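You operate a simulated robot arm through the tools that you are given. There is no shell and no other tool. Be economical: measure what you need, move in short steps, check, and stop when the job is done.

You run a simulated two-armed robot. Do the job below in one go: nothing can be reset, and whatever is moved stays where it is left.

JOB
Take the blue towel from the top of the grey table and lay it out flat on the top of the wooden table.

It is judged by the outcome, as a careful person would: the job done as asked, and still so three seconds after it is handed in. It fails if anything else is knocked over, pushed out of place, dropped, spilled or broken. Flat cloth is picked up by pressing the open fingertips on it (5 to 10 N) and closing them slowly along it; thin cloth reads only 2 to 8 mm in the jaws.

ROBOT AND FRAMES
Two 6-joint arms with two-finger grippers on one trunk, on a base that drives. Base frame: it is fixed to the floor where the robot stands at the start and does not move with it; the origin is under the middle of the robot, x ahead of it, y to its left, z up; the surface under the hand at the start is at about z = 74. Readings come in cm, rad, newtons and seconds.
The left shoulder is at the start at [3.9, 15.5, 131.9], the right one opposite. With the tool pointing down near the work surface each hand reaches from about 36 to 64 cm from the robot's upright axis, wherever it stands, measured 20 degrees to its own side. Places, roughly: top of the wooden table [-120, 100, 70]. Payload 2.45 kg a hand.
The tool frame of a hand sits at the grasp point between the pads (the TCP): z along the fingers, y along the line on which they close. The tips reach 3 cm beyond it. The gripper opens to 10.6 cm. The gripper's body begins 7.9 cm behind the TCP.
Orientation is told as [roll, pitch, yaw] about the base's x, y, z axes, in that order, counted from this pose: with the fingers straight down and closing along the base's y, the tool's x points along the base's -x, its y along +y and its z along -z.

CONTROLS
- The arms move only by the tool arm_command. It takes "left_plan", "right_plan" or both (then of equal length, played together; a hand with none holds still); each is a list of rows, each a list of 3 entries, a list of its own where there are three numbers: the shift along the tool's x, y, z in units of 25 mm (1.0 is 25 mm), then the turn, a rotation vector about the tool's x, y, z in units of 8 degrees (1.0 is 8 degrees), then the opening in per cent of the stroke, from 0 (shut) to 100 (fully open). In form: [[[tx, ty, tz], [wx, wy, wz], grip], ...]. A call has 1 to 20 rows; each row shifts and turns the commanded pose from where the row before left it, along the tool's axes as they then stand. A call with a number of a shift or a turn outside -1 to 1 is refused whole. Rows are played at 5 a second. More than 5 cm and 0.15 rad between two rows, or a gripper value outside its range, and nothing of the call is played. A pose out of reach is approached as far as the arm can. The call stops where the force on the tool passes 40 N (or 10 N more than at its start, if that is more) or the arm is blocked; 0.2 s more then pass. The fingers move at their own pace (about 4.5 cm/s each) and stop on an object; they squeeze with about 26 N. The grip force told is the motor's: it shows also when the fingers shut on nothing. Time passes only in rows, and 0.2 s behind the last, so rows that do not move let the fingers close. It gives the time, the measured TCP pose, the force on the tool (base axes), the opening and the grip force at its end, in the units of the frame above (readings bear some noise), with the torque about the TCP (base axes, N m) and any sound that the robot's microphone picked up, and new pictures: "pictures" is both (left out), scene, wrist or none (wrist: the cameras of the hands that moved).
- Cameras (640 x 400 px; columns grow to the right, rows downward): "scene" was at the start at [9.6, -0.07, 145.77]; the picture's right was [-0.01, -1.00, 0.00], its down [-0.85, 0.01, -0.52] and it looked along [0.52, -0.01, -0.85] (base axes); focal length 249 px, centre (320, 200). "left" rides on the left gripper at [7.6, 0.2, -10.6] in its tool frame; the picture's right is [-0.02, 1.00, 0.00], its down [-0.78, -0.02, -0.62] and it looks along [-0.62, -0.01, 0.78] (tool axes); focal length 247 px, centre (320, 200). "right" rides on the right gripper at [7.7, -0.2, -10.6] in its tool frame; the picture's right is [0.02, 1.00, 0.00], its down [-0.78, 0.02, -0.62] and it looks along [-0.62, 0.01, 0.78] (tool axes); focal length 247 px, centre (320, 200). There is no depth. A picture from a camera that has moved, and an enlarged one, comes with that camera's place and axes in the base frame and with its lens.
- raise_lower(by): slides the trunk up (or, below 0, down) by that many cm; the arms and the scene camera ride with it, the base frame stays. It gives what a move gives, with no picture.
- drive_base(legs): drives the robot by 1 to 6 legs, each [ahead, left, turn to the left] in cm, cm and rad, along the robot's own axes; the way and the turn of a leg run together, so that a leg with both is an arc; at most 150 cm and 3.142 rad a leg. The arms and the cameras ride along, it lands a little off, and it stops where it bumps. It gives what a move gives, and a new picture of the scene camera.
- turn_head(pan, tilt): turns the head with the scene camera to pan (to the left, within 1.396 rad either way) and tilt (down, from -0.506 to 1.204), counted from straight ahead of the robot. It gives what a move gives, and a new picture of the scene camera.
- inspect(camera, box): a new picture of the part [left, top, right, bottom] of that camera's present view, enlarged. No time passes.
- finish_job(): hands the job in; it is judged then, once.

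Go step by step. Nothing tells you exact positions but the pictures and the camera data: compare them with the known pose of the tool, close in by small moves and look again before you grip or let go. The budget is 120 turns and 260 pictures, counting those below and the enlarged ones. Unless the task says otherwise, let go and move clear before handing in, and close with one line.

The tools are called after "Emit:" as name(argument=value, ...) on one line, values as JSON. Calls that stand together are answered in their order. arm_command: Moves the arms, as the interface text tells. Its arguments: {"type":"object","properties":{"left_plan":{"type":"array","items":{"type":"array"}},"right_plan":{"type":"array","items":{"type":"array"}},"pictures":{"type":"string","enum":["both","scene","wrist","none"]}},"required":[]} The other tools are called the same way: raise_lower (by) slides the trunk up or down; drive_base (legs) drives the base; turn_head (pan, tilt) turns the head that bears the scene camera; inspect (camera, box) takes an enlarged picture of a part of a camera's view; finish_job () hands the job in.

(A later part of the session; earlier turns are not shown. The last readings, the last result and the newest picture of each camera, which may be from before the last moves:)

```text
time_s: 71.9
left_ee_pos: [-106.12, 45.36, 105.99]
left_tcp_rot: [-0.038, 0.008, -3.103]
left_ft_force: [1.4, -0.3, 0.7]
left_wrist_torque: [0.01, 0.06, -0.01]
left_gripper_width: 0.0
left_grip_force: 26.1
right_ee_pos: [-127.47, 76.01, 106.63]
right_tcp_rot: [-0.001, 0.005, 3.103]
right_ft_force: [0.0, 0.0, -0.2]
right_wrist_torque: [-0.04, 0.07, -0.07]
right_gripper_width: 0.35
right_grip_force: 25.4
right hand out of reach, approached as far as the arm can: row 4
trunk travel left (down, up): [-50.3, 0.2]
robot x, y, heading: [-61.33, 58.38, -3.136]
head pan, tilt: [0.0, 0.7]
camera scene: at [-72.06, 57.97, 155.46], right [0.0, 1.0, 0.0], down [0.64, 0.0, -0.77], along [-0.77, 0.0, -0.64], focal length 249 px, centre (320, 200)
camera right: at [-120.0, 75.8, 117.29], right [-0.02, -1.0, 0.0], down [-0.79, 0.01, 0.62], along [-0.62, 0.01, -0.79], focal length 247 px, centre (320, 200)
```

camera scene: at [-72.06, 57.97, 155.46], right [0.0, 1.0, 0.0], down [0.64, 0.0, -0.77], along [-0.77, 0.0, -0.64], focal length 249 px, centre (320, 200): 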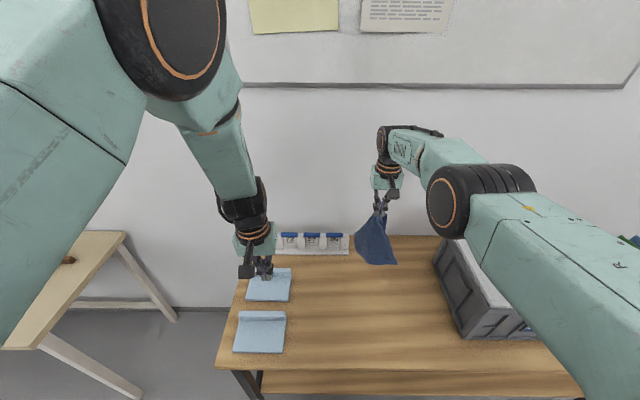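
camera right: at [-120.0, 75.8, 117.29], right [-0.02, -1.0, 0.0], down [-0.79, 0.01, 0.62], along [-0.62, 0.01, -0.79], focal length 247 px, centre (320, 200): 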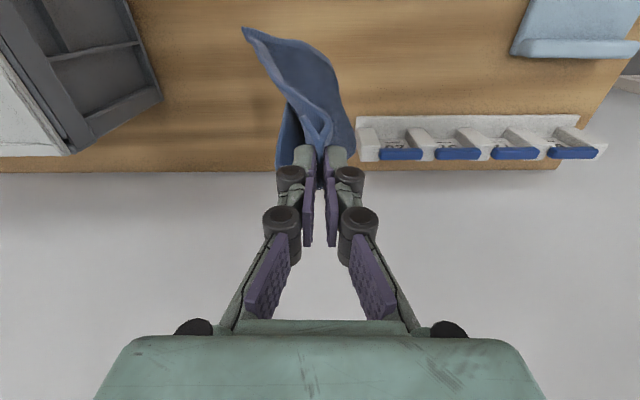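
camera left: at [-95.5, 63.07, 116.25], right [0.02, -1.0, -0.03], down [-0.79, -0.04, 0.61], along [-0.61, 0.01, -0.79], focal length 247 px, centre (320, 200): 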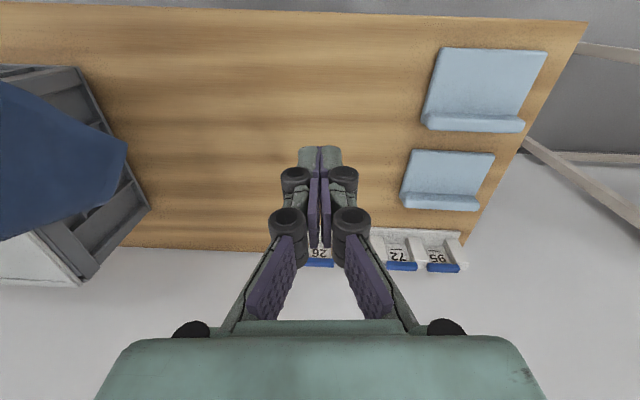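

The reach is good. I'll start lowering while sweeping toward the robot, and check halfway.

Emit:
arm_command(right_plan=[[[0, 0, 0.8], [0, 0, 0], 0], [[0, 0, 0.8], [0, 0, 0], 0], [[0.2, -0.2, 0.8], [0, 0, 0], 0], [[0.4, -0.3, 0.8], [0, 0, 0], 0], [[0.5, -0.3, 0.8], [0, 0, 0], 0], [[0.7, -0.3, 0.8], [0, 0, 0], 0], [[0.8, -0.3, 0.8], [0, 0, 0], 0], [[0.8, -0.3, 0.7], [0, 0, 0], 0]])

```text
time_s: 73.7
left_ee_pos: [-106.87, 45.84, 105.68]
left_tcp_rot: [-0.031, 0.015, -3.103]
left_ft_force: [0.0, -0.7, 0.2]
left_wrist_torque: [-0.02, -0.01, 0.02]
left_gripper_width: 0.01
left_grip_force: 25.8
right_ee_pos: [-122.61, 80.13, 88.71]
right_tcp_rot: [0.002, 0.016, 3.105]
right_ft_force: [-0.6, 0.6, -0.4]
right_wrist_torque: [-0.04, -0.02, -0.01]
right_gripper_width: 0.37
right_grip_force: 26.7
right hand out of reach, approached as far as the arm can: row 1, 2, 4, 5, 6, 7, 8
trunk travel left (down, up): [-50.3, 0.2]
robot x, y, heading: [-61.32, 58.18, -3.139]
head pan, tilt: [0.0, 0.7]
camera scene: at [-73.26, 58.54, 155.35], right [0.0, 1.0, 0.0], down [0.65, 0.0, -0.76], along [-0.76, 0.0, -0.65], focal length 249 px, centre (320, 200)
camera right: at [-115.18, 79.96, 99.49], right [-0.02, -1.0, 0.0], down [-0.79, 0.01, 0.61], along [-0.61, 0.01, -0.79], focal length 247 px, centre (320, 200)
```

scene: 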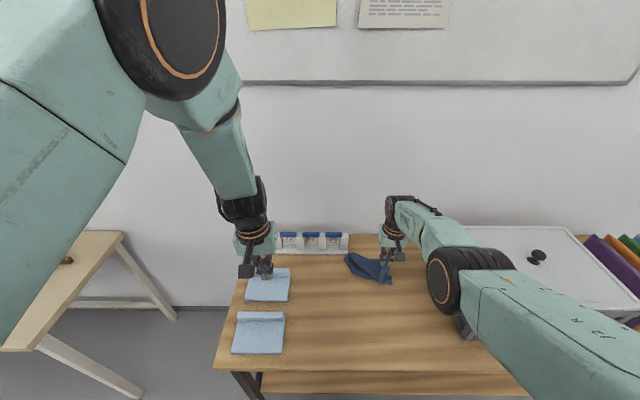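
right: 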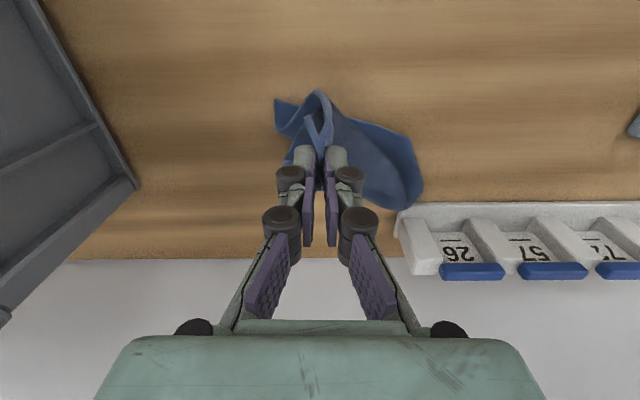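

The cloth has touched down. I'll keep sweeping toward the robot so it lies out behind the hand.

Emit:
arm_command(right_plan=[[[1, -0.1, 0.4], [0, 0, 0], 0], [[1, -0.1, 0.5], [0, 0, 0], 0], [[1, -0.1, 0.5], [0, 0, 0], 0], [[1, -0.1, 0.6], [0, 0, 0], 0], [[1, -0.1, 0.6], [0, 0, 0], 0], [[1, 0, 0.6], [0, 0, 0], 0]])

```text
time_s: 75.2
left_ee_pos: [-106.32, 45.37, 105.82]
left_tcp_rot: [-0.035, 0.011, -3.103]
left_ft_force: [0.9, -0.2, 0.6]
left_wrist_torque: [0.02, 0.02, -0.01]
left_gripper_width: 0.03
left_grip_force: 27.1
right_ee_pos: [-115.05, 80.55, 77.5]
right_tcp_rot: [0.001, -0.004, 3.104]
right_ft_force: [-0.8, 0.5, 1.5]
right_wrist_torque: [0.0, 0.07, -0.04]
right_gripper_width: 0.38
right_grip_force: 26.2
right hand out of reach, approached as far as the arm can: row 1, 2, 3, 4, 5, 6
trunk travel left (down, up): [-50.3, 0.2]
robot x, y, heading: [-61.26, 58.27, -3.144]
head pan, tilt: [0.0, 0.7]
stopped in row 6 (right hand): the force on the tool passed its limit at 50 N (the readings are from after the stop); the commanded pose is now the measured one
camera scene: at [-72.42, 58.19, 155.42], right [0.0, 1.0, 0.0], down [0.64, 0.0, -0.77], along [-0.77, 0.0, -0.64], focal length 249 px, centre (320, 200)
camera right: at [-107.43, 80.46, 88.15], right [-0.02, -1.0, 0.0], down [-0.78, 0.01, 0.62], along [-0.62, 0.01, -0.78], focal length 247 px, centre (320, 200)
```

scene: 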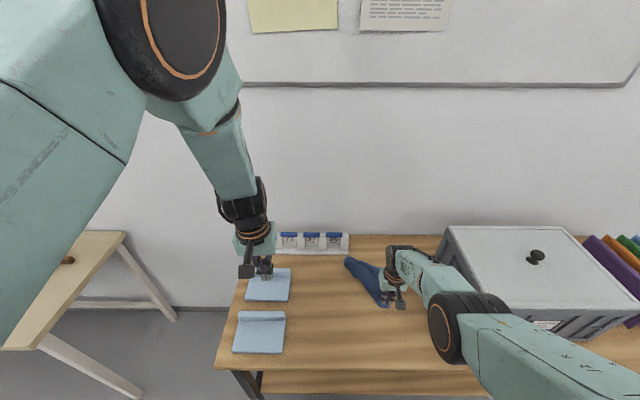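
right: 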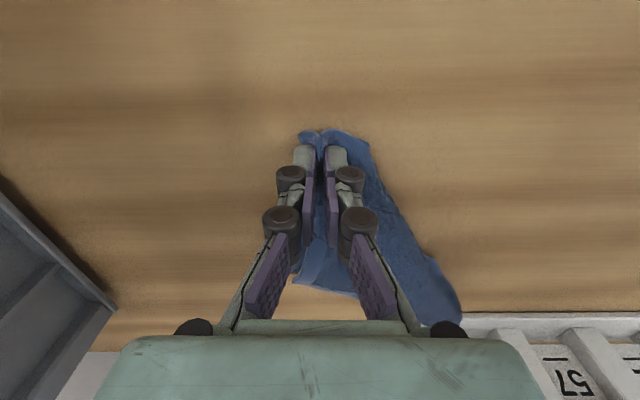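

The fingertips touched the table, so its top is at about z 74.4. I'll lift slightly and keep dragging toward the robot to straighten the cloth.

Emit:
arm_command(right_plan=[[[0.3, 0, -0.5], [0, 0, 0], 0], [[0.7, -0.1, 0], [0, 0, 0], 0], [[0.7, -0.2, 0], [0, 0, 0], 0], [[0.7, -0.2, 0], [0, 0, 0], 0], [[0.7, -0.2, 0], [0, 0, 0], 0], [[0.7, -0.2, 0], [0, 0, 0], 0], [[0.7, 0, 0.1], [0, 0, 0], 0], [[0.6, 0, 0.1], [0, 0, 0], 0], [[0, 0, 0], [0, 0, 0], 0]])

```text
time_s: 77.2
left_ee_pos: [-106.49, 45.61, 105.74]
left_tcp_rot: [-0.032, 0.011, -3.102]
left_ft_force: [0.3, 0.5, 0.3]
left_wrist_torque: [0.03, 0.0, 0.0]
left_gripper_width: 0.01
left_grip_force: 25.5
right_ee_pos: [-102.44, 82.23, 78.16]
right_tcp_rot: [0.003, 0.001, 3.102]
right_ft_force: [0.0, 0.2, 0.0]
right_wrist_torque: [0.0, 0.05, -0.04]
right_gripper_width: 0.38
right_grip_force: 26.1
trunk travel left (down, up): [-50.3, 0.2]
robot x, y, heading: [-61.55, 58.29, -3.142]
head pan, tilt: [0.0, 0.7]
camera scene: at [-72.76, 58.33, 155.39], right [0.0, 1.0, 0.0], down [0.64, 0.0, -0.77], along [-0.77, 0.0, -0.64], focal length 249 px, centre (320, 200)
camera right: at [-94.8, 82.17, 88.86], right [-0.02, -1.0, 0.0], down [-0.78, 0.01, 0.62], along [-0.62, 0.01, -0.78], focal length 247 px, centre (320, 200)
```

scene: 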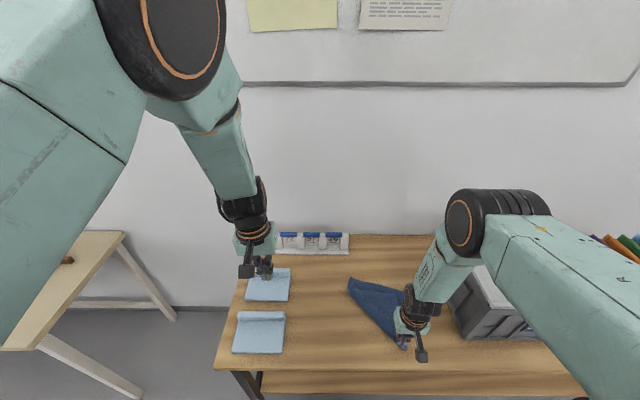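
right: 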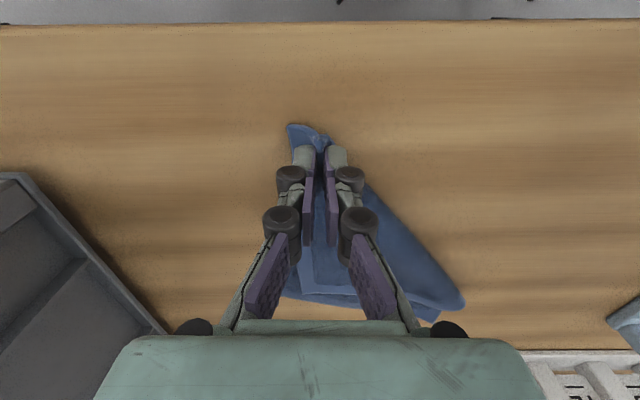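

The towel now lies as a neat folded triangle. I'll lower, let go, raise the hand, and look.

Emit:
arm_command(right_plan=[[[0.1, 0, 0.15], [0, 0, 0], 0], [[0, 0, 0], [0, 0, 0], 25], [[0, 0, 0], [0, 0, 0], 25], [[0, 0, -0.4], [0, 0, 0], 25], [[0, 0, -1], [0, 0, 0], 25], [[0, 0, -1], [0, 0, 0], 30], [[0, 0, -1], [0, 0, 0], 30], [[0.2, -1, -1], [0, 0, 0], 30], [[0.2, -1, -1], [0, 0, 0], 30], [[0.2, -1, -1], [0, 0, 0], 30], [[0.2, -1, -0.5], [0, 0, 0], 30]])

Emit:
inspect(camera="scene", box=[300, 240, 500, 365])

```text
time_s: 79.5
left_ee_pos: [-106.76, 45.64, 105.78]
left_tcp_rot: [-0.033, 0.015, -3.102]
left_ft_force: [-0.1, -0.2, -0.4]
left_wrist_torque: [-0.02, -0.01, 0.0]
left_gripper_width: 0.0
left_grip_force: 26.5
right_ee_pos: [-99.9, 91.98, 94.75]
right_tcp_rot: [0.003, 0.001, 3.103]
right_ft_force: [0.1, 1.0, -0.5]
right_wrist_torque: [-0.03, -0.02, 0.01]
right_gripper_width: 3.15
right_grip_force: 0.1
trunk travel left (down, up): [-50.3, 0.2]
robot x, y, heading: [-61.23, 58.32, -3.142]
head pan, tilt: [0.0, 0.7]
camera scene: at [-73.03, 58.48, 155.38], right [0.0, 1.0, 0.0], down [0.64, 0.0, -0.77], along [-0.77, 0.0, -0.64], focal length 249 px, centre (320, 200)
camera right: at [-92.31, 92.04, 105.35], right [-0.02, -1.0, 0.0], down [-0.78, 0.01, 0.62], along [-0.62, 0.01, -0.78], focal length 247 px, centre (320, 200)
```

scene: 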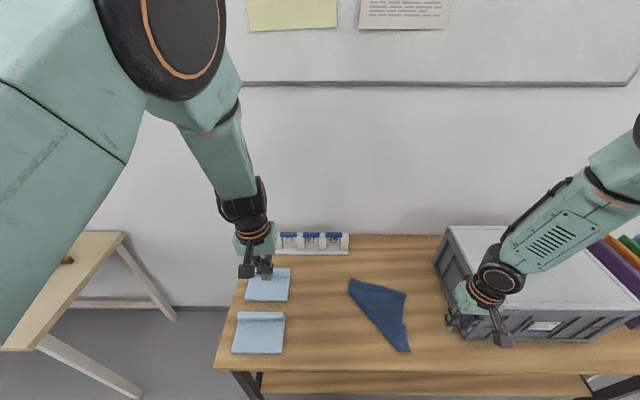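
right: 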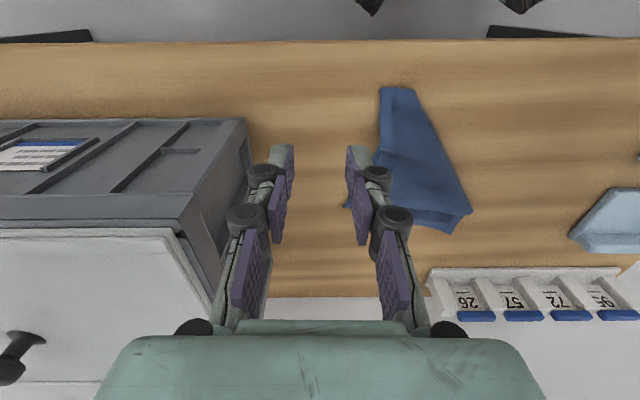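

```text
3.20 times, centred on (400, 302) of scene
camera zoom: at [-73.03, 58.48, 155.38], right [0.0, 1.0, 0.0], down [0.64, 0.0, -0.77], along [-0.77, 0.0, -0.64], focal length 796 px, centre (64, -128)
```

zoom: 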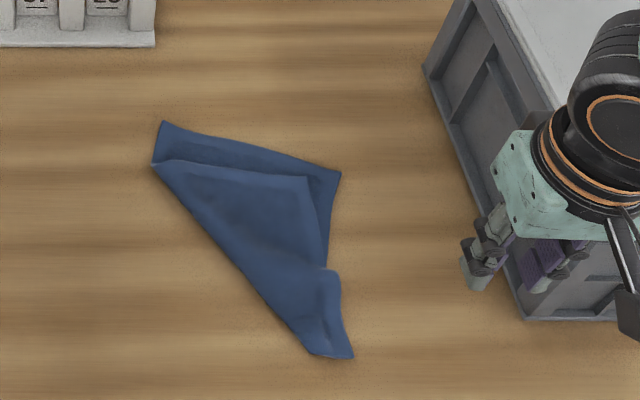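

Corner D of the folded-over layer lies on top at about (−118, 85), with the fold running from (−120, 68) to (−101, 81). D needs to go over to about (−105, 64). The left hand suits this best, so I'll raise the right hand above the bin and shift the base right.

Emit:
arm_command(right_plan=[[[0, 0, -1], [0, 0, 0], 30], [[0, 0, -1], [0, 0, 0], 30], [[0, 0, -1], [0, 0, 0], 30], [[0, 0, -1], [0, 0, 0], 30], [[0, 0, -1], [0, 0, 0], 30], [[0, 0, -1], [0, 0, 0], 30], [[0, 0, -1], [0, 0, 0], 30], [[0, 0, -1], [0, 0, 0], 30], [[0, 0, 0], [0, 0, 0], 30]], left_plan=[[[0, 0, 0], [0, 0, 0], 38], [[0, 0, 0], [0, 0, 0], 38], [[0, 0, 0], [0, 0, 0], 38], [[0, 0, 0], [0, 0, 0], 38], [[0, 0, 0], [0, 0, 0], 38], [[0, 0, 0], [0, 0, 0], 38], [[0, 0, 0], [0, 0, 0], 38], [[0, 0, 0], [0, 0, 0], 38], [[0, 0, 0], [0, 0, 0], 38]], pictures="none")

Emit:
drive_base(legs=[[0, -36, 0]])

```text
time_s: 81.5
left_ee_pos: [-106.65, 45.74, 105.83]
left_tcp_rot: [-0.034, 0.012, -3.105]
left_ft_force: [0.0, 0.8, 0.4]
left_wrist_torque: [0.02, 0.06, -0.01]
left_gripper_width: 4.01
left_grip_force: 0.0
right_ee_pos: [-99.83, 92.49, 115.07]
right_tcp_rot: [0.002, 0.001, 3.104]
right_ft_force: [-0.4, 0.2, -0.5]
right_wrist_torque: [-0.01, 0.0, -0.01]
right_gripper_width: 3.17
right_grip_force: 0.1
trunk travel left (down, up): [-50.3, 0.2]
robot x, y, heading: [-61.31, 58.04, -3.14]
head pan, tilt: [0.0, 0.7]
```

```text
time_s: 86.7
left_ee_pos: [-106.61, 81.89, 105.76]
left_tcp_rot: [-0.034, 0.012, -3.101]
left_ft_force: [0.4, 0.6, 0.5]
left_wrist_torque: [0.01, 0.0, -0.01]
left_gripper_width: 4.03
left_grip_force: 0.1
right_ee_pos: [-99.92, 128.78, 115.08]
right_tcp_rot: [0.001, 0.0, 3.105]
right_ft_force: [0.6, -0.3, 0.5]
right_wrist_torque: [0.01, 0.02, 0.0]
right_gripper_width: 3.16
right_grip_force: 0.0
trunk travel left (down, up): [-50.3, 0.2]
robot x, y, heading: [-61.1, 95.04, -3.14]
head pan, tilt: [0.0, 0.7]
camera scene: at [-72.86, 94.73, 155.39], right [0.0, 1.0, 0.0], down [0.64, 0.0, -0.77], along [-0.77, 0.0, -0.64], focal length 249 px, centre (320, 200)
```

scene: 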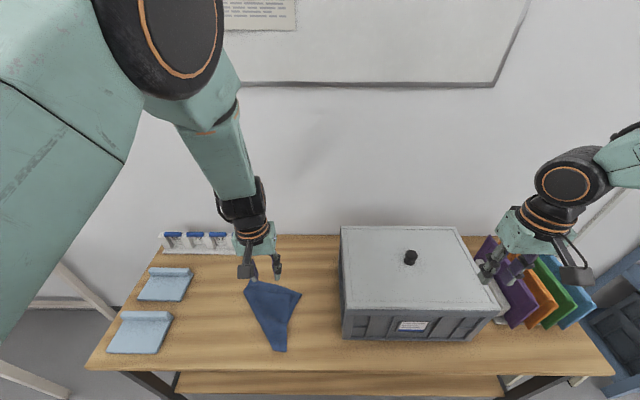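

I'll bring the left hand down above corner D and level it.

Emit:
arm_command(left_plan=[[[-0.6, 0, 0.6], [-0.12, 0, 0], 38], [[-0.6, 0, 0.8], [-0.12, 0, 0], 38], [[-0.6, 0, 1], [0, 0, 0], 38], [[-0.6, 0, 1], [0, 0, 0], 38], [[-0.6, 0, 1], [0, 0, 0], 38], [[-0.6, 0, 1], [0, 0, 0], 38], [[-0.5, 0, 1], [0, 0, 0], 38], [[0, 0, 1], [0, 0, 0], 38], [[0, 0, 1], [0, 0, 0], 38], [[0, 0, 0], [0, 0, 0], 38]])

Emit:
inspect(camera="scene", box=[200, 250, 360, 350])

```text
time_s: 88.9
left_ee_pos: [-116.55, 81.72, 84.47]
left_tcp_rot: [0.0, 0.014, -3.102]
left_ft_force: [0.2, -0.5, -0.1]
left_wrist_torque: [-0.01, 0.04, 0.03]
left_gripper_width: 4.02
left_grip_force: 0.1
right_ee_pos: [-100.08, 128.75, 115.07]
right_tcp_rot: [0.0, 0.002, 3.105]
right_ft_force: [-1.1, -0.6, 0.0]
right_wrist_torque: [0.02, -0.03, 0.01]
right_gripper_width: 3.19
right_grip_force: 0.1
trunk travel left (down, up): [-50.3, 0.2]
robot x, y, heading: [-61.55, 94.85, -3.139]
head pan, tilt: [0.0, 0.7]
camera scene: at [-72.99, 94.82, 155.39], right [0.0, 1.0, 0.0], down [0.64, 0.0, -0.77], along [-0.77, 0.0, -0.64], focal length 249 px, centre (320, 200)
camera left: at [-109.3, 81.62, 95.11], right [0.02, -1.0, 0.0], down [-0.79, -0.02, 0.61], along [-0.61, -0.01, -0.79], focal length 247 px, centre (320, 200)
```

scene: 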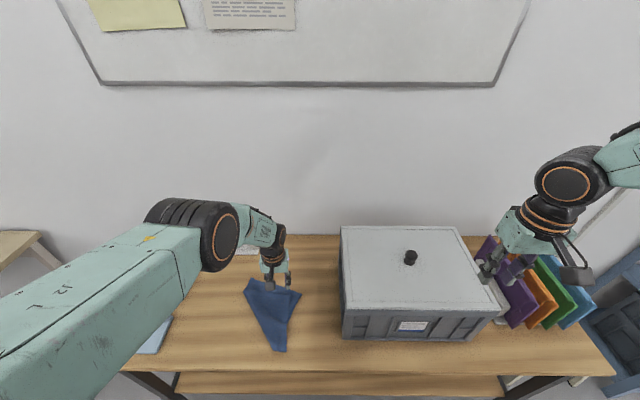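
left: 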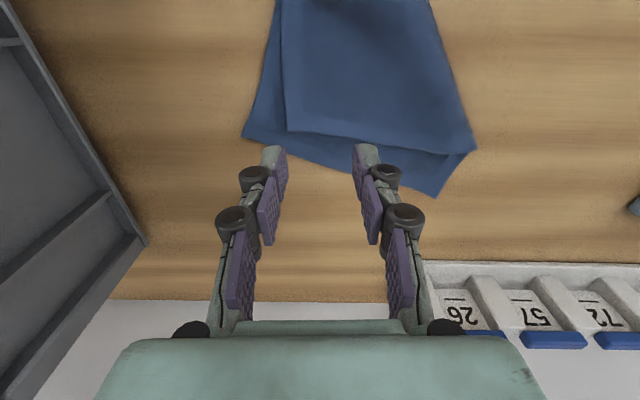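

```text
4.00 times, centred on (280, 300) of scene
camera zoom: at [-72.99, 94.82, 155.39], right [0.0, 1.0, 0.0], down [0.64, 0.0, -0.77], along [-0.77, 0.0, -0.64], focal length 995 px, centre (480, -200)
```

zoom: 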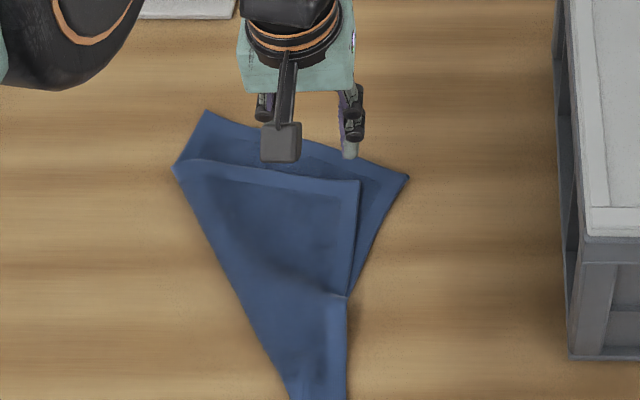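

D is at (−117.4, 84.4). I'll fine-tune the position and go down close to the cloth.

Emit:
arm_command(left_plan=[[[0.25, 0.15, 0.5], [0, 0, 0], 38], [[0, 0, 0.6], [0, 0, 0], 38], [[0, 0, 0.6], [0, 0, 0], 38], [[0, 0, 0.5], [0, 0, 0], 38], [[0, 0, 0.2], [0, 0, 0], 38], [[0, 0, 0], [0, 0, 0], 38]], pictures="wrist")

```text
time_s: 90.3
left_ee_pos: [-115.65, 81.08, 78.84]
left_tcp_rot: [-0.001, 0.014, -3.102]
left_ft_force: [0.8, -0.3, 0.0]
left_wrist_torque: [-0.03, 0.02, -0.04]
left_gripper_width: 4.01
left_grip_force: 0.1
left hand out of reach, approached as far as the arm can: row 4
right_ee_pos: [-100.04, 128.77, 115.0]
right_tcp_rot: [0.001, 0.001, 3.105]
right_ft_force: [0.1, -0.3, -0.6]
right_wrist_torque: [0.02, 0.0, -0.05]
right_gripper_width: 3.2
right_grip_force: 0.0
trunk travel left (down, up): [-50.3, 0.2]
robot x, y, heading: [-61.37, 94.99, -3.143]
head pan, tilt: [0.0, 0.7]
camera left: at [-108.39, 81.17, 89.4], right [0.02, -1.0, 0.0], down [-0.79, -0.01, 0.61], along [-0.61, -0.01, -0.79], focal length 247 px, centre (320, 200)
```

left: 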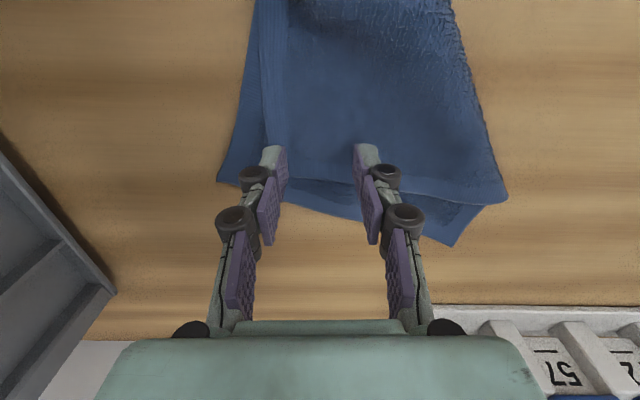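

The reach is tight with the trunk raised. I'll lift the hand and lower the trunk 7 cm to get more reach at this height.

Emit:
arm_command(left_plan=[[[0, 0, -1], [0, 0, 0], 38], [[0, 0, -1], [0, 0, 0], 38], [[0, 0, -1], [0, 0, 0], 38]], right_plan=[[[0, 0, -1], [0, 0, 0], 38], [[0, 0, -1], [0, 0, 0], 38], [[0, 0, -0.5], [0, 0, 0], 38]], pictures="none")

Emit:
raise_lower(by=-7.2)

Emit:
arm_command(left_plan=[[[0, 0, 0], [0, 0, 0], 38]], pictures="wrist")

```text
time_s: 91.1
left_ee_pos: [-115.62, 81.17, 86.46]
left_tcp_rot: [-0.001, 0.015, -3.101]
left_ft_force: [0.1, -0.1, 0.0]
left_wrist_torque: [-0.05, 0.0, -0.02]
left_gripper_width: 4.04
left_grip_force: 0.1
right_ee_pos: [-99.97, 129.05, 121.2]
right_tcp_rot: [0.001, 0.0, 3.106]
right_ft_force: [0.2, -0.3, -1.3]
right_wrist_torque: [0.01, 0.03, 0.01]
right_gripper_width: 4.04
right_grip_force: 0.0
trunk travel left (down, up): [-50.3, 0.2]
robot x, y, heading: [-61.72, 95.05, -3.14]
head pan, tilt: [0.0, 0.7]
```

```text
time_s: 92.2
left_ee_pos: [-115.61, 81.21, 79.22]
left_tcp_rot: [0.0, 0.012, -3.103]
left_ft_force: [-0.2, 0.3, 0.7]
left_wrist_torque: [0.01, 0.01, -0.03]
left_gripper_width: 4.02
left_grip_force: 0.0
right_ee_pos: [-99.9, 128.96, 114.08]
right_tcp_rot: [0.002, 0.002, 3.105]
right_ft_force: [-0.1, -0.1, 1.1]
right_wrist_torque: [-0.02, -0.01, 0.02]
right_gripper_width: 4.02
right_grip_force: 0.1
trunk travel left (down, up): [-43.1, 7.4]
robot x, y, heading: [-61.62, 94.72, -3.143]
head pan, tilt: [0.0, 0.7]
```

```text
time_s: 92.6
left_ee_pos: [-115.87, 81.17, 79.22]
left_tcp_rot: [0.0, 0.014, -3.102]
left_ft_force: [0.0, 0.1, 0.1]
left_wrist_torque: [0.02, 0.01, -0.01]
left_gripper_width: 4.04
left_grip_force: 0.1
right_ee_pos: [-100.18, 128.9, 114.06]
right_tcp_rot: [0.002, 0.004, 3.104]
right_ft_force: [0.2, -0.5, -1.0]
right_wrist_torque: [0.0, 0.03, 0.03]
right_gripper_width: 4.02
right_grip_force: 0.1
trunk travel left (down, up): [-43.1, 7.4]
robot x, y, heading: [-61.51, 95.37, -3.138]
head pan, tilt: [0.0, 0.7]
camera left: at [-108.51, 81.27, 89.74], right [0.02, -1.0, 0.0], down [-0.79, -0.01, 0.61], along [-0.61, -0.01, -0.79], focal length 247 px, centre (320, 200)
```

left: 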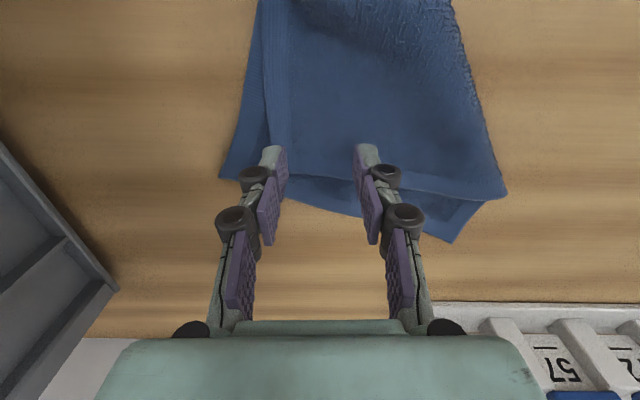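

Emit:
arm_command(left_plan=[[[0.05, 0.05, 0.2], [0, 0, 0], 38], [[0, 0, 0.15], [0, 0, 0], 38], [[0, 0, 0.1], [0, 0, 0], 38], [[0, 0, 0], [0, 0, 0], 38]], pictures="none")

```text
time_s: 93.6
left_ee_pos: [-115.48, 81.01, 78.0]
left_tcp_rot: [0.0, 0.015, -3.102]
left_ft_force: [-1.1, -0.3, 0.9]
left_wrist_torque: [-0.02, 0.0, -0.03]
left_gripper_width: 4.04
left_grip_force: 0.1
right_ee_pos: [-99.93, 128.92, 114.11]
right_tcp_rot: [0.001, 0.003, 3.105]
right_ft_force: [-0.8, 1.1, 0.5]
right_wrist_torque: [0.03, 0.01, -0.01]
right_gripper_width: 4.03
right_grip_force: 0.0
trunk travel left (down, up): [-43.1, 7.4]
robot x, y, heading: [-61.34, 94.94, -3.143]
head pan, tilt: [0.0, 0.7]
```

Emit:
arm_command(left_plan=[[[0, 0, 0.08], [0, 0, 0], 38], [[0, 0, 0.06], [0, 0, 0], 38], [[0, 0, 0], [0, 0, 0], 38]], pictures="none")

```text
time_s: 94.4
left_ee_pos: [-115.66, 81.1, 77.8]
left_tcp_rot: [0.0, 0.011, -3.102]
left_ft_force: [-0.7, -0.3, 1.0]
left_wrist_torque: [0.0, 0.0, 0.02]
left_gripper_width: 4.04
left_grip_force: 0.0
right_ee_pos: [-100.11, 128.87, 114.12]
right_tcp_rot: [0.004, 0.001, 3.105]
right_ft_force: [-0.9, 1.2, -0.4]
right_wrist_torque: [0.01, -0.01, 0.01]
right_gripper_width: 4.05
right_grip_force: 0.1
trunk travel left (down, up): [-43.1, 7.4]
robot x, y, heading: [-61.37, 94.87, -3.14]
head pan, tilt: [0.0, 0.7]
```

Emit:
arm_command(left_plan=[[[0, 0, 0.06], [0, 0, 0], 38], [[0, 0, 0.06], [0, 0, 0], 38], [[0, 0, 0], [0, 0, 0], 38]], pictures="none")

```text
time_s: 95.2
left_ee_pos: [-115.67, 81.07, 77.58]
left_tcp_rot: [0.0, 0.013, -3.1]
left_ft_force: [1.3, -0.1, 11.1]
left_wrist_torque: [-0.02, -0.04, -0.01]
left_gripper_width: 4.13
left_grip_force: 2.4
right_ee_pos: [-99.94, 128.98, 114.14]
right_tcp_rot: [0.002, 0.002, 3.105]
right_ft_force: [0.1, -0.8, 0.0]
right_wrist_torque: [0.0, 0.02, -0.01]
right_gripper_width: 4.04
right_grip_force: 0.0
trunk travel left (down, up): [-43.1, 7.4]
robot x, y, heading: [-61.37, 95.42, -3.144]
head pan, tilt: [0.0, 0.7]
```

The press is at 11 N. I'll close slowly.

Emit:
arm_command(left_plan=[[[0, 0, -0.01], [0, 0, 0], 36], [[0, 0, 0], [0, 0, 0], 33], [[0, 0, 0], [0, 0, 0], 30], [[0, 0, 0], [0, 0, 0], 27], [[0, 0, 0], [0, 0, 0], 24], [[0, 0, 0], [0, 0, 0], 21], [[0, 0, 0], [0, 0, 0], 18], [[0, 0, 0], [0, 0, 0], 15], [[0, 0, 0], [0, 0, 0], 12], [[0, 0, 0], [0, 0, 0], 9], [[0, 0, 0], [0, 0, 0], 6], [[0, 0, 0], [0, 0, 0], 3], [[0, 0, 0], [0, 0, 0], 0], [[0, 0, 0], [0, 0, 0], 0]], pictures="wrist")

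```text
time_s: 98.2
left_ee_pos: [-115.59, 81.09, 77.49]
left_tcp_rot: [-0.002, 0.011, -3.103]
left_ft_force: [0.9, -0.6, 11.0]
left_wrist_torque: [-0.02, -0.03, -0.03]
left_gripper_width: 0.84
left_grip_force: 26.1
right_ee_pos: [-99.91, 129.01, 114.14]
right_tcp_rot: [0.002, 0.001, 3.104]
right_ft_force: [-0.5, -0.1, -0.6]
right_wrist_torque: [0.0, 0.01, 0.02]
right_gripper_width: 4.03
right_grip_force: 0.1
trunk travel left (down, up): [-43.1, 7.4]
robot x, y, heading: [-61.47, 95.19, -3.141]
head pan, tilt: [0.0, 0.7]
camera left: at [-108.2, 81.15, 88.03], right [0.02, -1.0, 0.0], down [-0.79, -0.01, 0.61], along [-0.61, -0.01, -0.79], focal length 247 px, centre (320, 200)
```

left: 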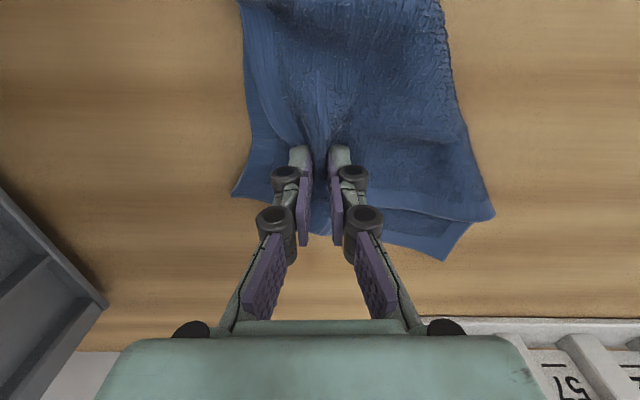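

It grips cloth at 8 mm. I'll lift a few centimetres and check whether only the top layer comes up.

Emit:
arm_command(left_plan=[[[0, 0, -0.5], [0, 0, 0], 0], [[0, 0, -0.8], [0, 0, 0], 0], [[0.3, 0.3, -0.8], [0, 0, 0], 0], [[0, 0, 0], [0, 0, 0], 0]])

Emit:
inspect(camera="scene", box=[200, 250, 360, 350])

```text
time_s: 99.2
left_ee_pos: [-114.85, 80.22, 82.62]
left_tcp_rot: [0.0, 0.013, -3.102]
left_ft_force: [0.3, 0.9, 0.3]
left_wrist_torque: [0.0, -0.01, 0.02]
left_gripper_width: 0.79
left_grip_force: 25.9
right_ee_pos: [-100.04, 128.94, 113.99]
right_tcp_rot: [0.001, 0.004, 3.106]
right_ft_force: [0.1, -0.1, 0.0]
right_wrist_torque: [0.01, 0.01, -0.03]
right_gripper_width: 4.03
right_grip_force: 0.0
trunk travel left (down, up): [-43.1, 7.4]
robot x, y, heading: [-61.35, 94.73, -3.139]
head pan, tilt: [0.0, 0.7]
camera scene: at [-73.19, 94.88, 148.24], right [0.0, 1.0, 0.0], down [0.64, 0.0, -0.76], along [-0.76, 0.0, -0.64], focal length 249 px, centre (320, 200)
camera left: at [-107.61, 80.32, 93.21], right [0.02, -1.0, 0.0], down [-0.79, -0.01, 0.61], along [-0.61, -0.01, -0.79], focal length 247 px, centre (320, 200)
```

scene: 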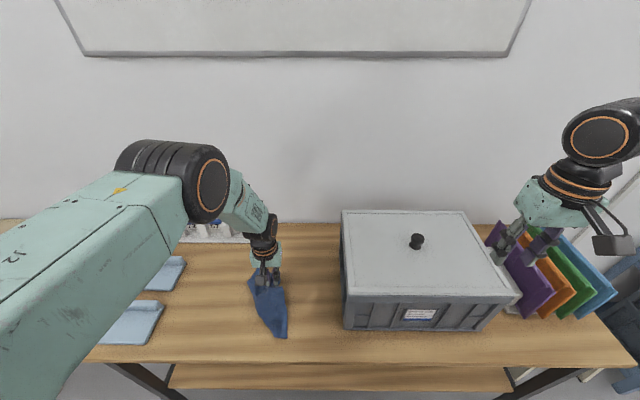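
left: 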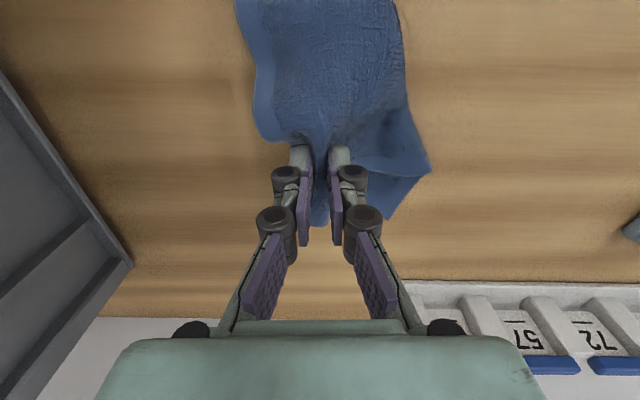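

```text
4.00 times, centred on (280, 300) of scene
camera zoom: at [-73.19, 94.88, 148.24], right [0.0, 1.0, 0.0], down [0.64, 0.0, -0.76], along [-0.76, 0.0, -0.64], focal length 995 px, centre (480, -200)
```

zoom: 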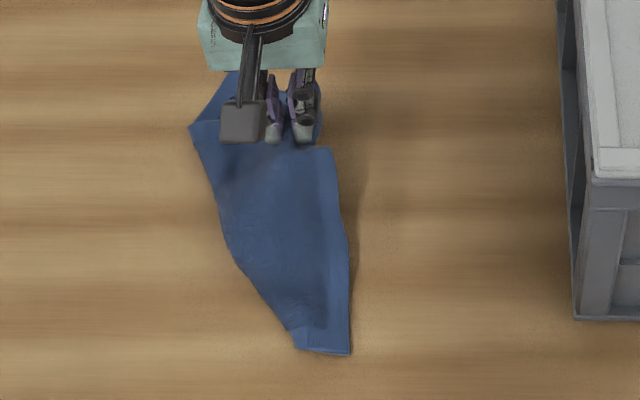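

Both layers came up together. I'll lower it back and release. A better idea is to grip the exposed single-layer corners B (far right) and C (far left), one per hand, so the cloth hangs open from that edge.

Emit:
arm_command(left_plan=[[[-0.3, -0.3, 0.8], [0, 0, 0], 0], [[0, 0, 0.7], [0, 0, 0], 0], [[0, 0, 0.25], [0, 0, 0], 0], [[0, 0, 0], [0, 0, 0], 15], [[0, 0, 0], [0, 0, 0], 30], [[0, 0, 0], [0, 0, 0], 38], [[0, 0, -0.5], [0, 0, 0], 38], [[0, 0, -1], [0, 0, 0], 38], [[0, 0, -1], [0, 0, 0], 38], [[0, 0, -1], [0, 0, 0], 38], [[0.5, 1, -1], [0, 0, 0], 38], [[0.5, 1, -1], [0, 0, 0], 38], [[0.5, 1, 0], [0, 0, 0], 38]])

Emit:
inspect(camera="scene", box=[200, 230, 360, 350])

```text
time_s: 102.0
left_ee_pos: [-111.9, 73.75, 92.09]
left_tcp_rot: [0.001, 0.014, -3.101]
left_ft_force: [-0.4, -0.1, 0.0]
left_wrist_torque: [0.01, 0.03, 0.0]
left_gripper_width: 4.04
left_grip_force: 0.0
right_ee_pos: [-100.02, 128.88, 114.16]
right_tcp_rot: [-0.001, 0.002, 3.106]
right_ft_force: [0.5, 0.1, 0.0]
right_wrist_torque: [0.02, 0.01, -0.01]
right_gripper_width: 4.05
right_grip_force: 0.2
trunk travel left (down, up): [-43.1, 7.4]
robot x, y, heading: [-61.62, 94.94, -3.142]
head pan, tilt: [0.0, 0.7]
camera scene: at [-73.1, 94.83, 148.24], right [0.0, 1.0, 0.0], down [0.64, 0.0, -0.76], along [-0.76, 0.0, -0.64], focal length 249 px, centre (320, 200)
camera left: at [-104.53, 73.71, 102.6], right [0.02, -1.0, 0.0], down [-0.79, -0.01, 0.61], along [-0.61, -0.01, -0.79], focal length 247 px, centre (320, 200)
```

scene: 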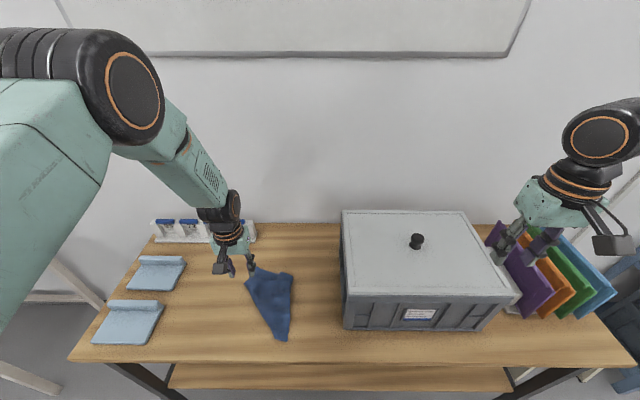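
left: 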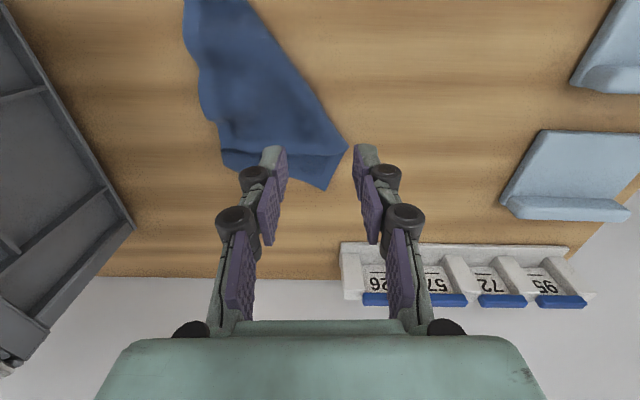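

```text
3.33 times, centred on (280, 290) of scene
camera zoom: at [-73.1, 94.83, 148.24], right [0.0, 1.0, 0.0], down [0.64, 0.0, -0.76], along [-0.76, 0.0, -0.64], focal length 830 px, centre (453, -100)
```

zoom: 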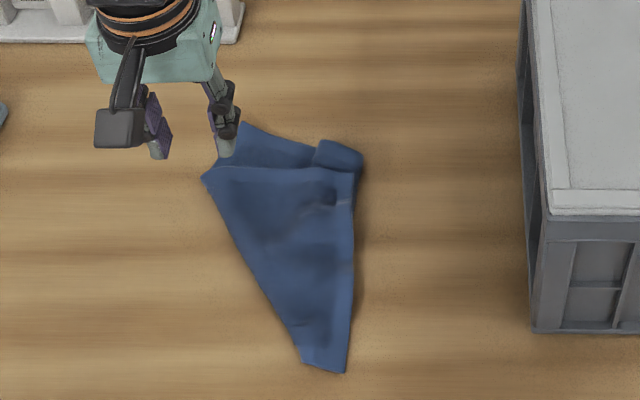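

Corner B has tucked over a little. I'll centre the base on the towel and get a close view.

Emit:
drive_base(legs=[[0, 15, 0]])

Emit:
arm_command(right_plan=[[[0, 1, 0], [0, 0, 0], 38], [[0, 1, 0], [0, 0, 0], 38], [[0, 1, 0], [0, 0, 0], 38], [[0, 1, 0], [0, 0, 0], 38], [[-0.3, 0.9, 0.5], [0, 0, 0], 38], [[-0.3, 0.9, 0.5], [0, 0, 0], 38], [[-0.3, 0.6, 0.8], [0, 0, 0], 38], [[0, 0, 0.8], [0, 0, 0], 38], [[0, 0, 0.8], [0, 0, 0], 38], [[0, 0, 0], [0, 0, 0], 38]], pictures="wrist")

Emit:
inspect(camera="scene", box=[240, 230, 400, 350])

```text
time_s: 104.6
left_ee_pos: [-111.95, 59.26, 92.06]
left_tcp_rot: [0.002, 0.013, -3.107]
left_ft_force: [0.2, 0.6, 0.5]
left_wrist_torque: [-0.05, 0.01, -0.02]
left_gripper_width: 4.02
left_grip_force: 0.1
right_ee_pos: [-99.86, 114.44, 114.03]
right_tcp_rot: [0.006, 0.002, 3.099]
right_ft_force: [0.2, -0.6, 0.0]
right_wrist_torque: [-0.02, 0.03, -0.02]
right_gripper_width: 4.02
right_grip_force: 0.1
trunk travel left (down, up): [-43.1, 7.4]
robot x, y, heading: [-61.64, 79.4, 3.136]
head pan, tilt: [0.0, 0.7]
camera scene: at [-72.93, 80.08, 148.26], right [0.0, 1.0, 0.0], down [0.64, 0.0, -0.77], along [-0.77, 0.0, -0.64], focal length 249 px, centre (320, 200)
```

scene: 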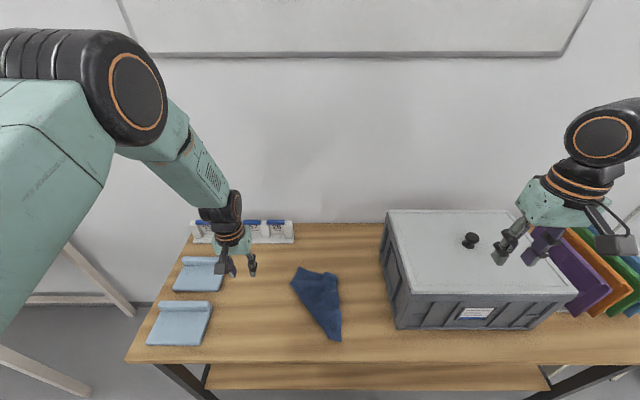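

```text
time_s: 106.8
left_ee_pos: [-111.97, 58.97, 92.03]
left_tcp_rot: [0.001, 0.014, -3.104]
left_ft_force: [-0.1, -0.4, -0.1]
left_wrist_torque: [-0.04, 0.0, -0.04]
left_gripper_width: 4.04
left_grip_force: 0.0
right_ee_pos: [-102.81, 98.12, 105.72]
right_tcp_rot: [0.002, 0.002, 3.102]
right_ft_force: [0.3, -0.7, -1.4]
right_wrist_torque: [-0.03, 0.02, -0.01]
right_gripper_width: 4.05
right_grip_force: 0.2
trunk travel left (down, up): [-43.1, 7.4]
robot x, y, heading: [-61.82, 79.42, 3.14]
head pan, tilt: [0.0, 0.7]
camera right: at [-95.23, 97.97, 116.43], right [-0.02, -1.0, 0.0], down [-0.78, 0.02, 0.62], along [-0.62, 0.01, -0.78], focal length 247 px, centre (320, 200)
```

right: 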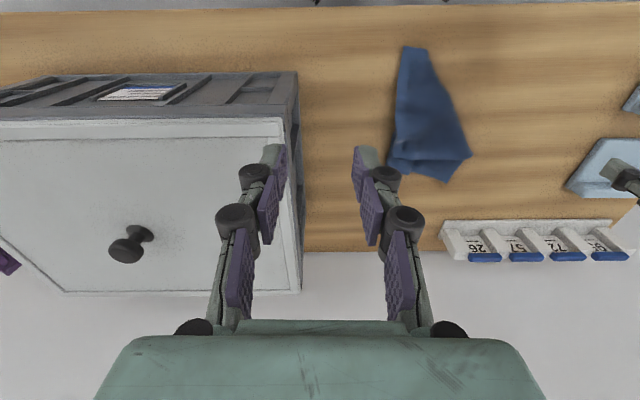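

```text
3.33 times, centred on (320, 290) of scene
camera zoom: at [-73.1, 79.65, 148.25], right [0.0, 1.0, 0.0], down [0.64, 0.0, -0.76], along [-0.76, 0.0, -0.64], focal length 830 px, centre (320, -100)
```

zoom: 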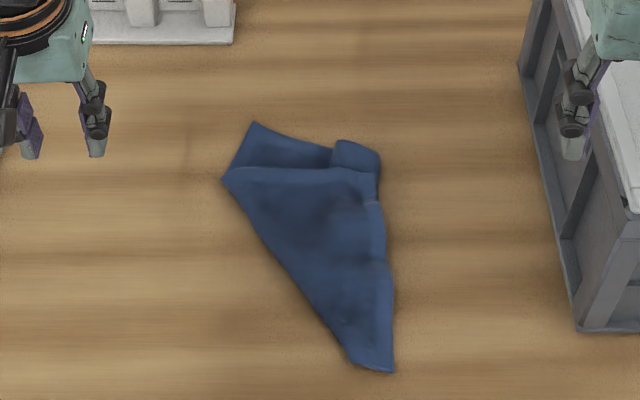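

Emit:
inspect(camera="scene", box=[290, 260, 350, 305])

Emit:
inspect(camera="right", box=[360, 100, 480, 190])

```text
8.89 times, centred on (320, 282) of scene
camera zoom: at [-73.1, 79.65, 148.25], right [0.0, 1.0, 0.0], down [0.64, 0.0, -0.76], along [-0.76, 0.0, -0.64], focal length 2212 px, centre (320, -533)
```

zoom: 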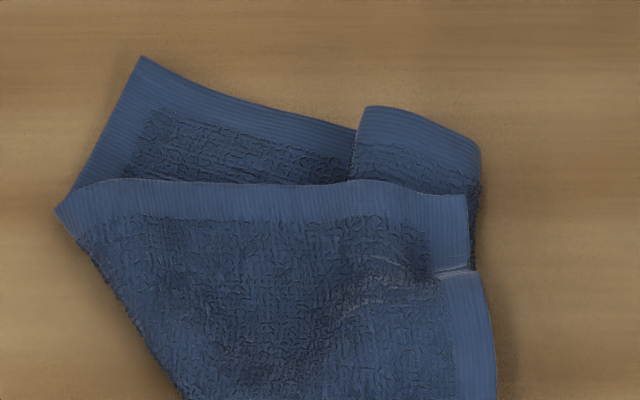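

```text
4.44 times, centred on (420, 145) of right
camera zoom: at [-95.23, 97.97, 116.43], right [-0.02, -1.0, 0.0], down [-0.78, 0.02, 0.62], along [-0.62, 0.01, -0.78], focal length 1098 px, centre (-124, 444)
```

zoom: 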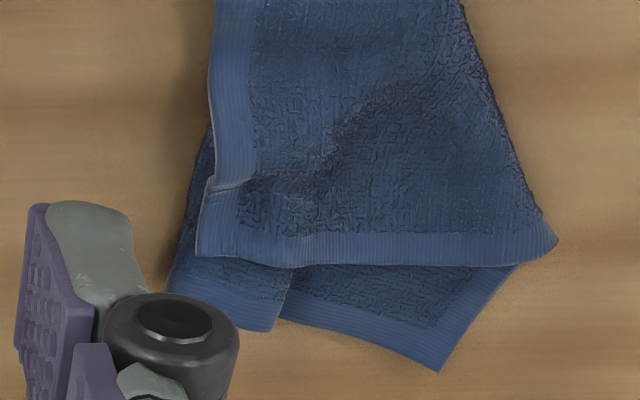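

B's exposed strip is centred near (−120.5, 83.3) and C is at (−124, 72.6), with a pleat between them. I'll pinch B with the right hand and pull it right to open the pleat. First I'll shift the base left so the right hand reaches.

Emit:
drive_base(legs=[[0, 7.5, 0]])

Emit:
arm_command(right_plan=[[[-0.8, 0.4, 0.3], [0, 0, 0], 30], [[-0.8, 0.4, 0.5], [0, 0, 0], 30], [[-0.8, 0.4, 0.8], [0, 0, 0], 30], [[-0.8, 0.4, 1], [0, 0, 0], 30], [[-0.8, 0.4, 1], [0, 0, 0], 30], [[-0.8, 0.4, 1], [0, 0, 0], 30], [[-0.8, 0.3, 1], [0, 0, 0], 30], [[-0.8, 0.2, 1], [0, 0, 0], 30], [[-0.7, 0, 1], [0, 0, 0], 30], [[0, 0, 0.8], [0, 0, 0], 30], [[0, 0, 0], [0, 0, 0], 30]], pictures="wrist")

```text
time_s: 108.4
left_ee_pos: [-111.72, 52.03, 92.2]
left_tcp_rot: [0.003, 0.013, -3.106]
left_ft_force: [1.2, 0.3, -0.1]
left_wrist_torque: [-0.05, 0.03, 0.01]
left_gripper_width: 4.03
left_grip_force: 0.1
right_ee_pos: [-102.65, 91.03, 105.8]
right_tcp_rot: [0.007, 0.002, 3.1]
right_ft_force: [-0.4, 0.0, -0.9]
right_wrist_torque: [0.0, 0.01, 0.0]
right_gripper_width: 4.0
right_grip_force: 0.0
trunk travel left (down, up): [-43.1, 7.4]
robot x, y, heading: [-61.55, 72.39, 3.14]
head pan, tilt: [0.0, 0.7]
camera scene: at [-72.78, 72.46, 148.28], right [0.0, 1.0, 0.0], down [0.64, 0.0, -0.77], along [-0.77, 0.0, -0.64], focal length 249 px, centre (320, 200)
```

scene: 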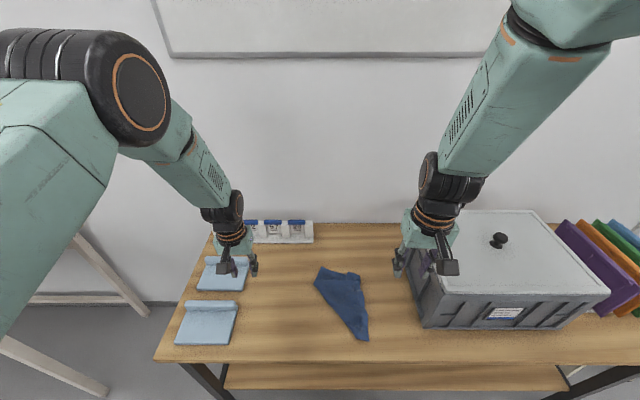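

```text
time_s: 110.8
left_ee_pos: [-111.99, 51.54, 91.95]
left_tcp_rot: [0.0, 0.013, -3.106]
left_ft_force: [-0.3, -0.2, -0.1]
left_wrist_torque: [0.02, -0.02, -0.02]
left_gripper_width: 4.03
left_grip_force: 0.1
right_ee_pos: [-120.86, 84.32, 84.56]
right_tcp_rot: [0.001, 0.002, 3.1]
right_ft_force: [0.1, 1.7, -0.4]
right_wrist_torque: [0.02, 0.02, 0.02]
right_gripper_width: 3.17
right_grip_force: 0.1
trunk travel left (down, up): [-43.1, 7.4]
robot x, y, heading: [-61.62, 71.96, 3.141]
head pan, tilt: [0.0, 0.7]
camera right: at [-113.37, 84.11, 95.27], right [-0.02, -1.0, 0.0], down [-0.78, 0.02, 0.62], along [-0.62, 0.01, -0.79], focal length 247 px, centre (320, 200)
```

right: 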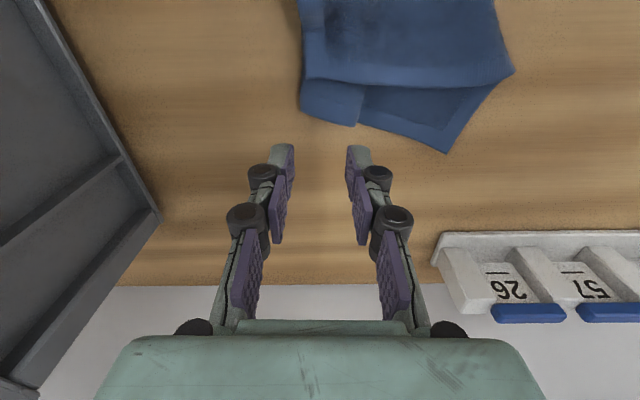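

Emit:
arm_command(right_plan=[[[0.42, 0.28, 0.4], [0, 0, 0], 27], [[0, 0, 0.7], [0, 0, 0], 27], [[0, 0, 0.7], [0, 0, 0], 27], [[0, 0, 0.6], [0, 0, 0], 27], [[0, 0, 0], [0, 0, 0], 27]], pictures="wrist")

```text
time_s: 112.0
left_ee_pos: [-111.98, 51.6, 91.99]
left_tcp_rot: [0.0, 0.013, -3.105]
left_ft_force: [-0.3, -0.3, -0.2]
left_wrist_torque: [0.0, 0.0, -0.03]
left_gripper_width: 4.04
left_grip_force: 0.0
right_ee_pos: [-120.01, 83.5, 78.6]
right_tcp_rot: [0.001, 0.002, 3.099]
right_ft_force: [-0.9, -0.2, 0.2]
right_wrist_torque: [0.0, 0.0, 0.01]
right_gripper_width: 2.84
right_grip_force: 0.2
trunk travel left (down, up): [-43.1, 7.4]
robot x, y, heading: [-61.42, 72.21, 3.14]
head pan, tilt: [0.0, 0.7]
camera right: at [-112.31, 83.32, 89.31], right [-0.02, -1.0, 0.0], down [-0.78, 0.02, 0.62], along [-0.62, 0.01, -0.78], focal length 247 px, centre (320, 200)
```

right: 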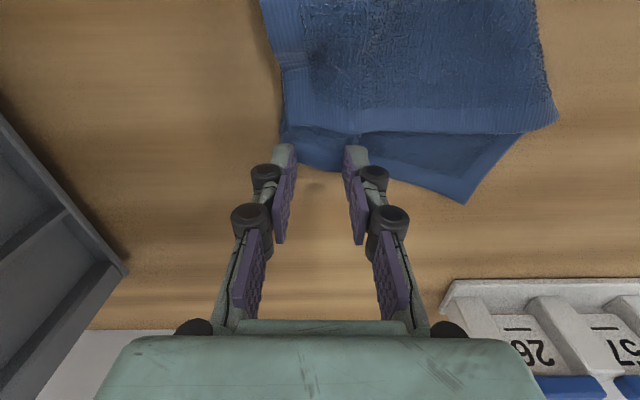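

Emit:
arm_command(right_plan=[[[0.2, 0.18, 0.1], [0, 0, 0], 27], [[0, 0, 0.12], [0, 0, 0], 27], [[0, 0, 0.1], [0, 0, 0], 27], [[0, 0, 0], [0, 0, 0], 27]], pictures="none")

```text
time_s: 113.0
left_ee_pos: [-111.86, 51.74, 92.07]
left_tcp_rot: [0.001, 0.014, -3.103]
left_ft_force: [0.0, 0.3, -0.2]
left_wrist_torque: [0.01, 0.0, -0.04]
left_gripper_width: 4.01
left_grip_force: 0.1
right_ee_pos: [-119.51, 82.97, 77.87]
right_tcp_rot: [0.001, 0.002, 3.1]
right_ft_force: [-1.2, -0.5, -0.7]
right_wrist_torque: [0.0, 0.01, 0.0]
right_gripper_width: 2.85
right_grip_force: 0.1
trunk travel left (down, up): [-43.1, 7.4]
robot x, y, heading: [-61.25, 71.57, 3.137]
head pan, tilt: [0.0, 0.7]
```

Emit:
arm_command(right_plan=[[[0, 0, 0.08], [0, 0, 0], 27], [[0, 0, 0.06], [0, 0, 0], 27], [[0, 0, 0], [0, 0, 0], 27]], pictures="wrist")

```text
time_s: 113.8
left_ee_pos: [-111.96, 51.67, 92.02]
left_tcp_rot: [-0.001, 0.014, -3.104]
left_ft_force: [-0.1, 0.0, -0.1]
left_wrist_torque: [0.02, 0.01, 0.0]
left_gripper_width: 4.04
left_grip_force: 0.0
right_ee_pos: [-119.42, 82.91, 77.71]
right_tcp_rot: [0.003, 0.0, 3.099]
right_ft_force: [0.1, -0.7, 4.7]
right_wrist_torque: [-0.03, 0.01, -0.02]
right_gripper_width: 2.87
right_grip_force: 0.0
trunk travel left (down, up): [-43.1, 7.4]
robot x, y, heading: [-61.42, 72.24, 3.145]
head pan, tilt: [0.0, 0.7]
camera right: at [-111.8, 82.86, 88.28], right [-0.02, -1.0, 0.0], down [-0.78, 0.02, 0.62], along [-0.62, 0.01, -0.78], focal length 247 px, centre (320, 200)
```

right: 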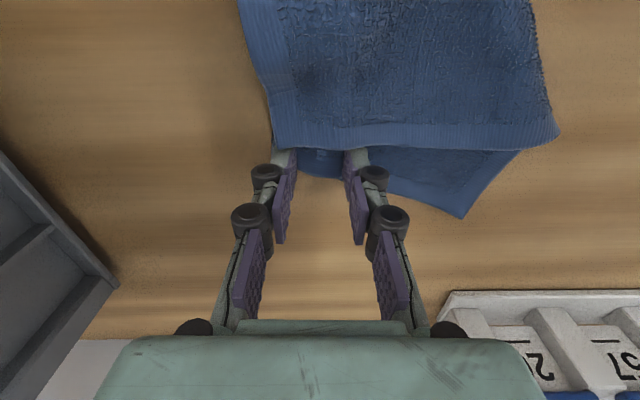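

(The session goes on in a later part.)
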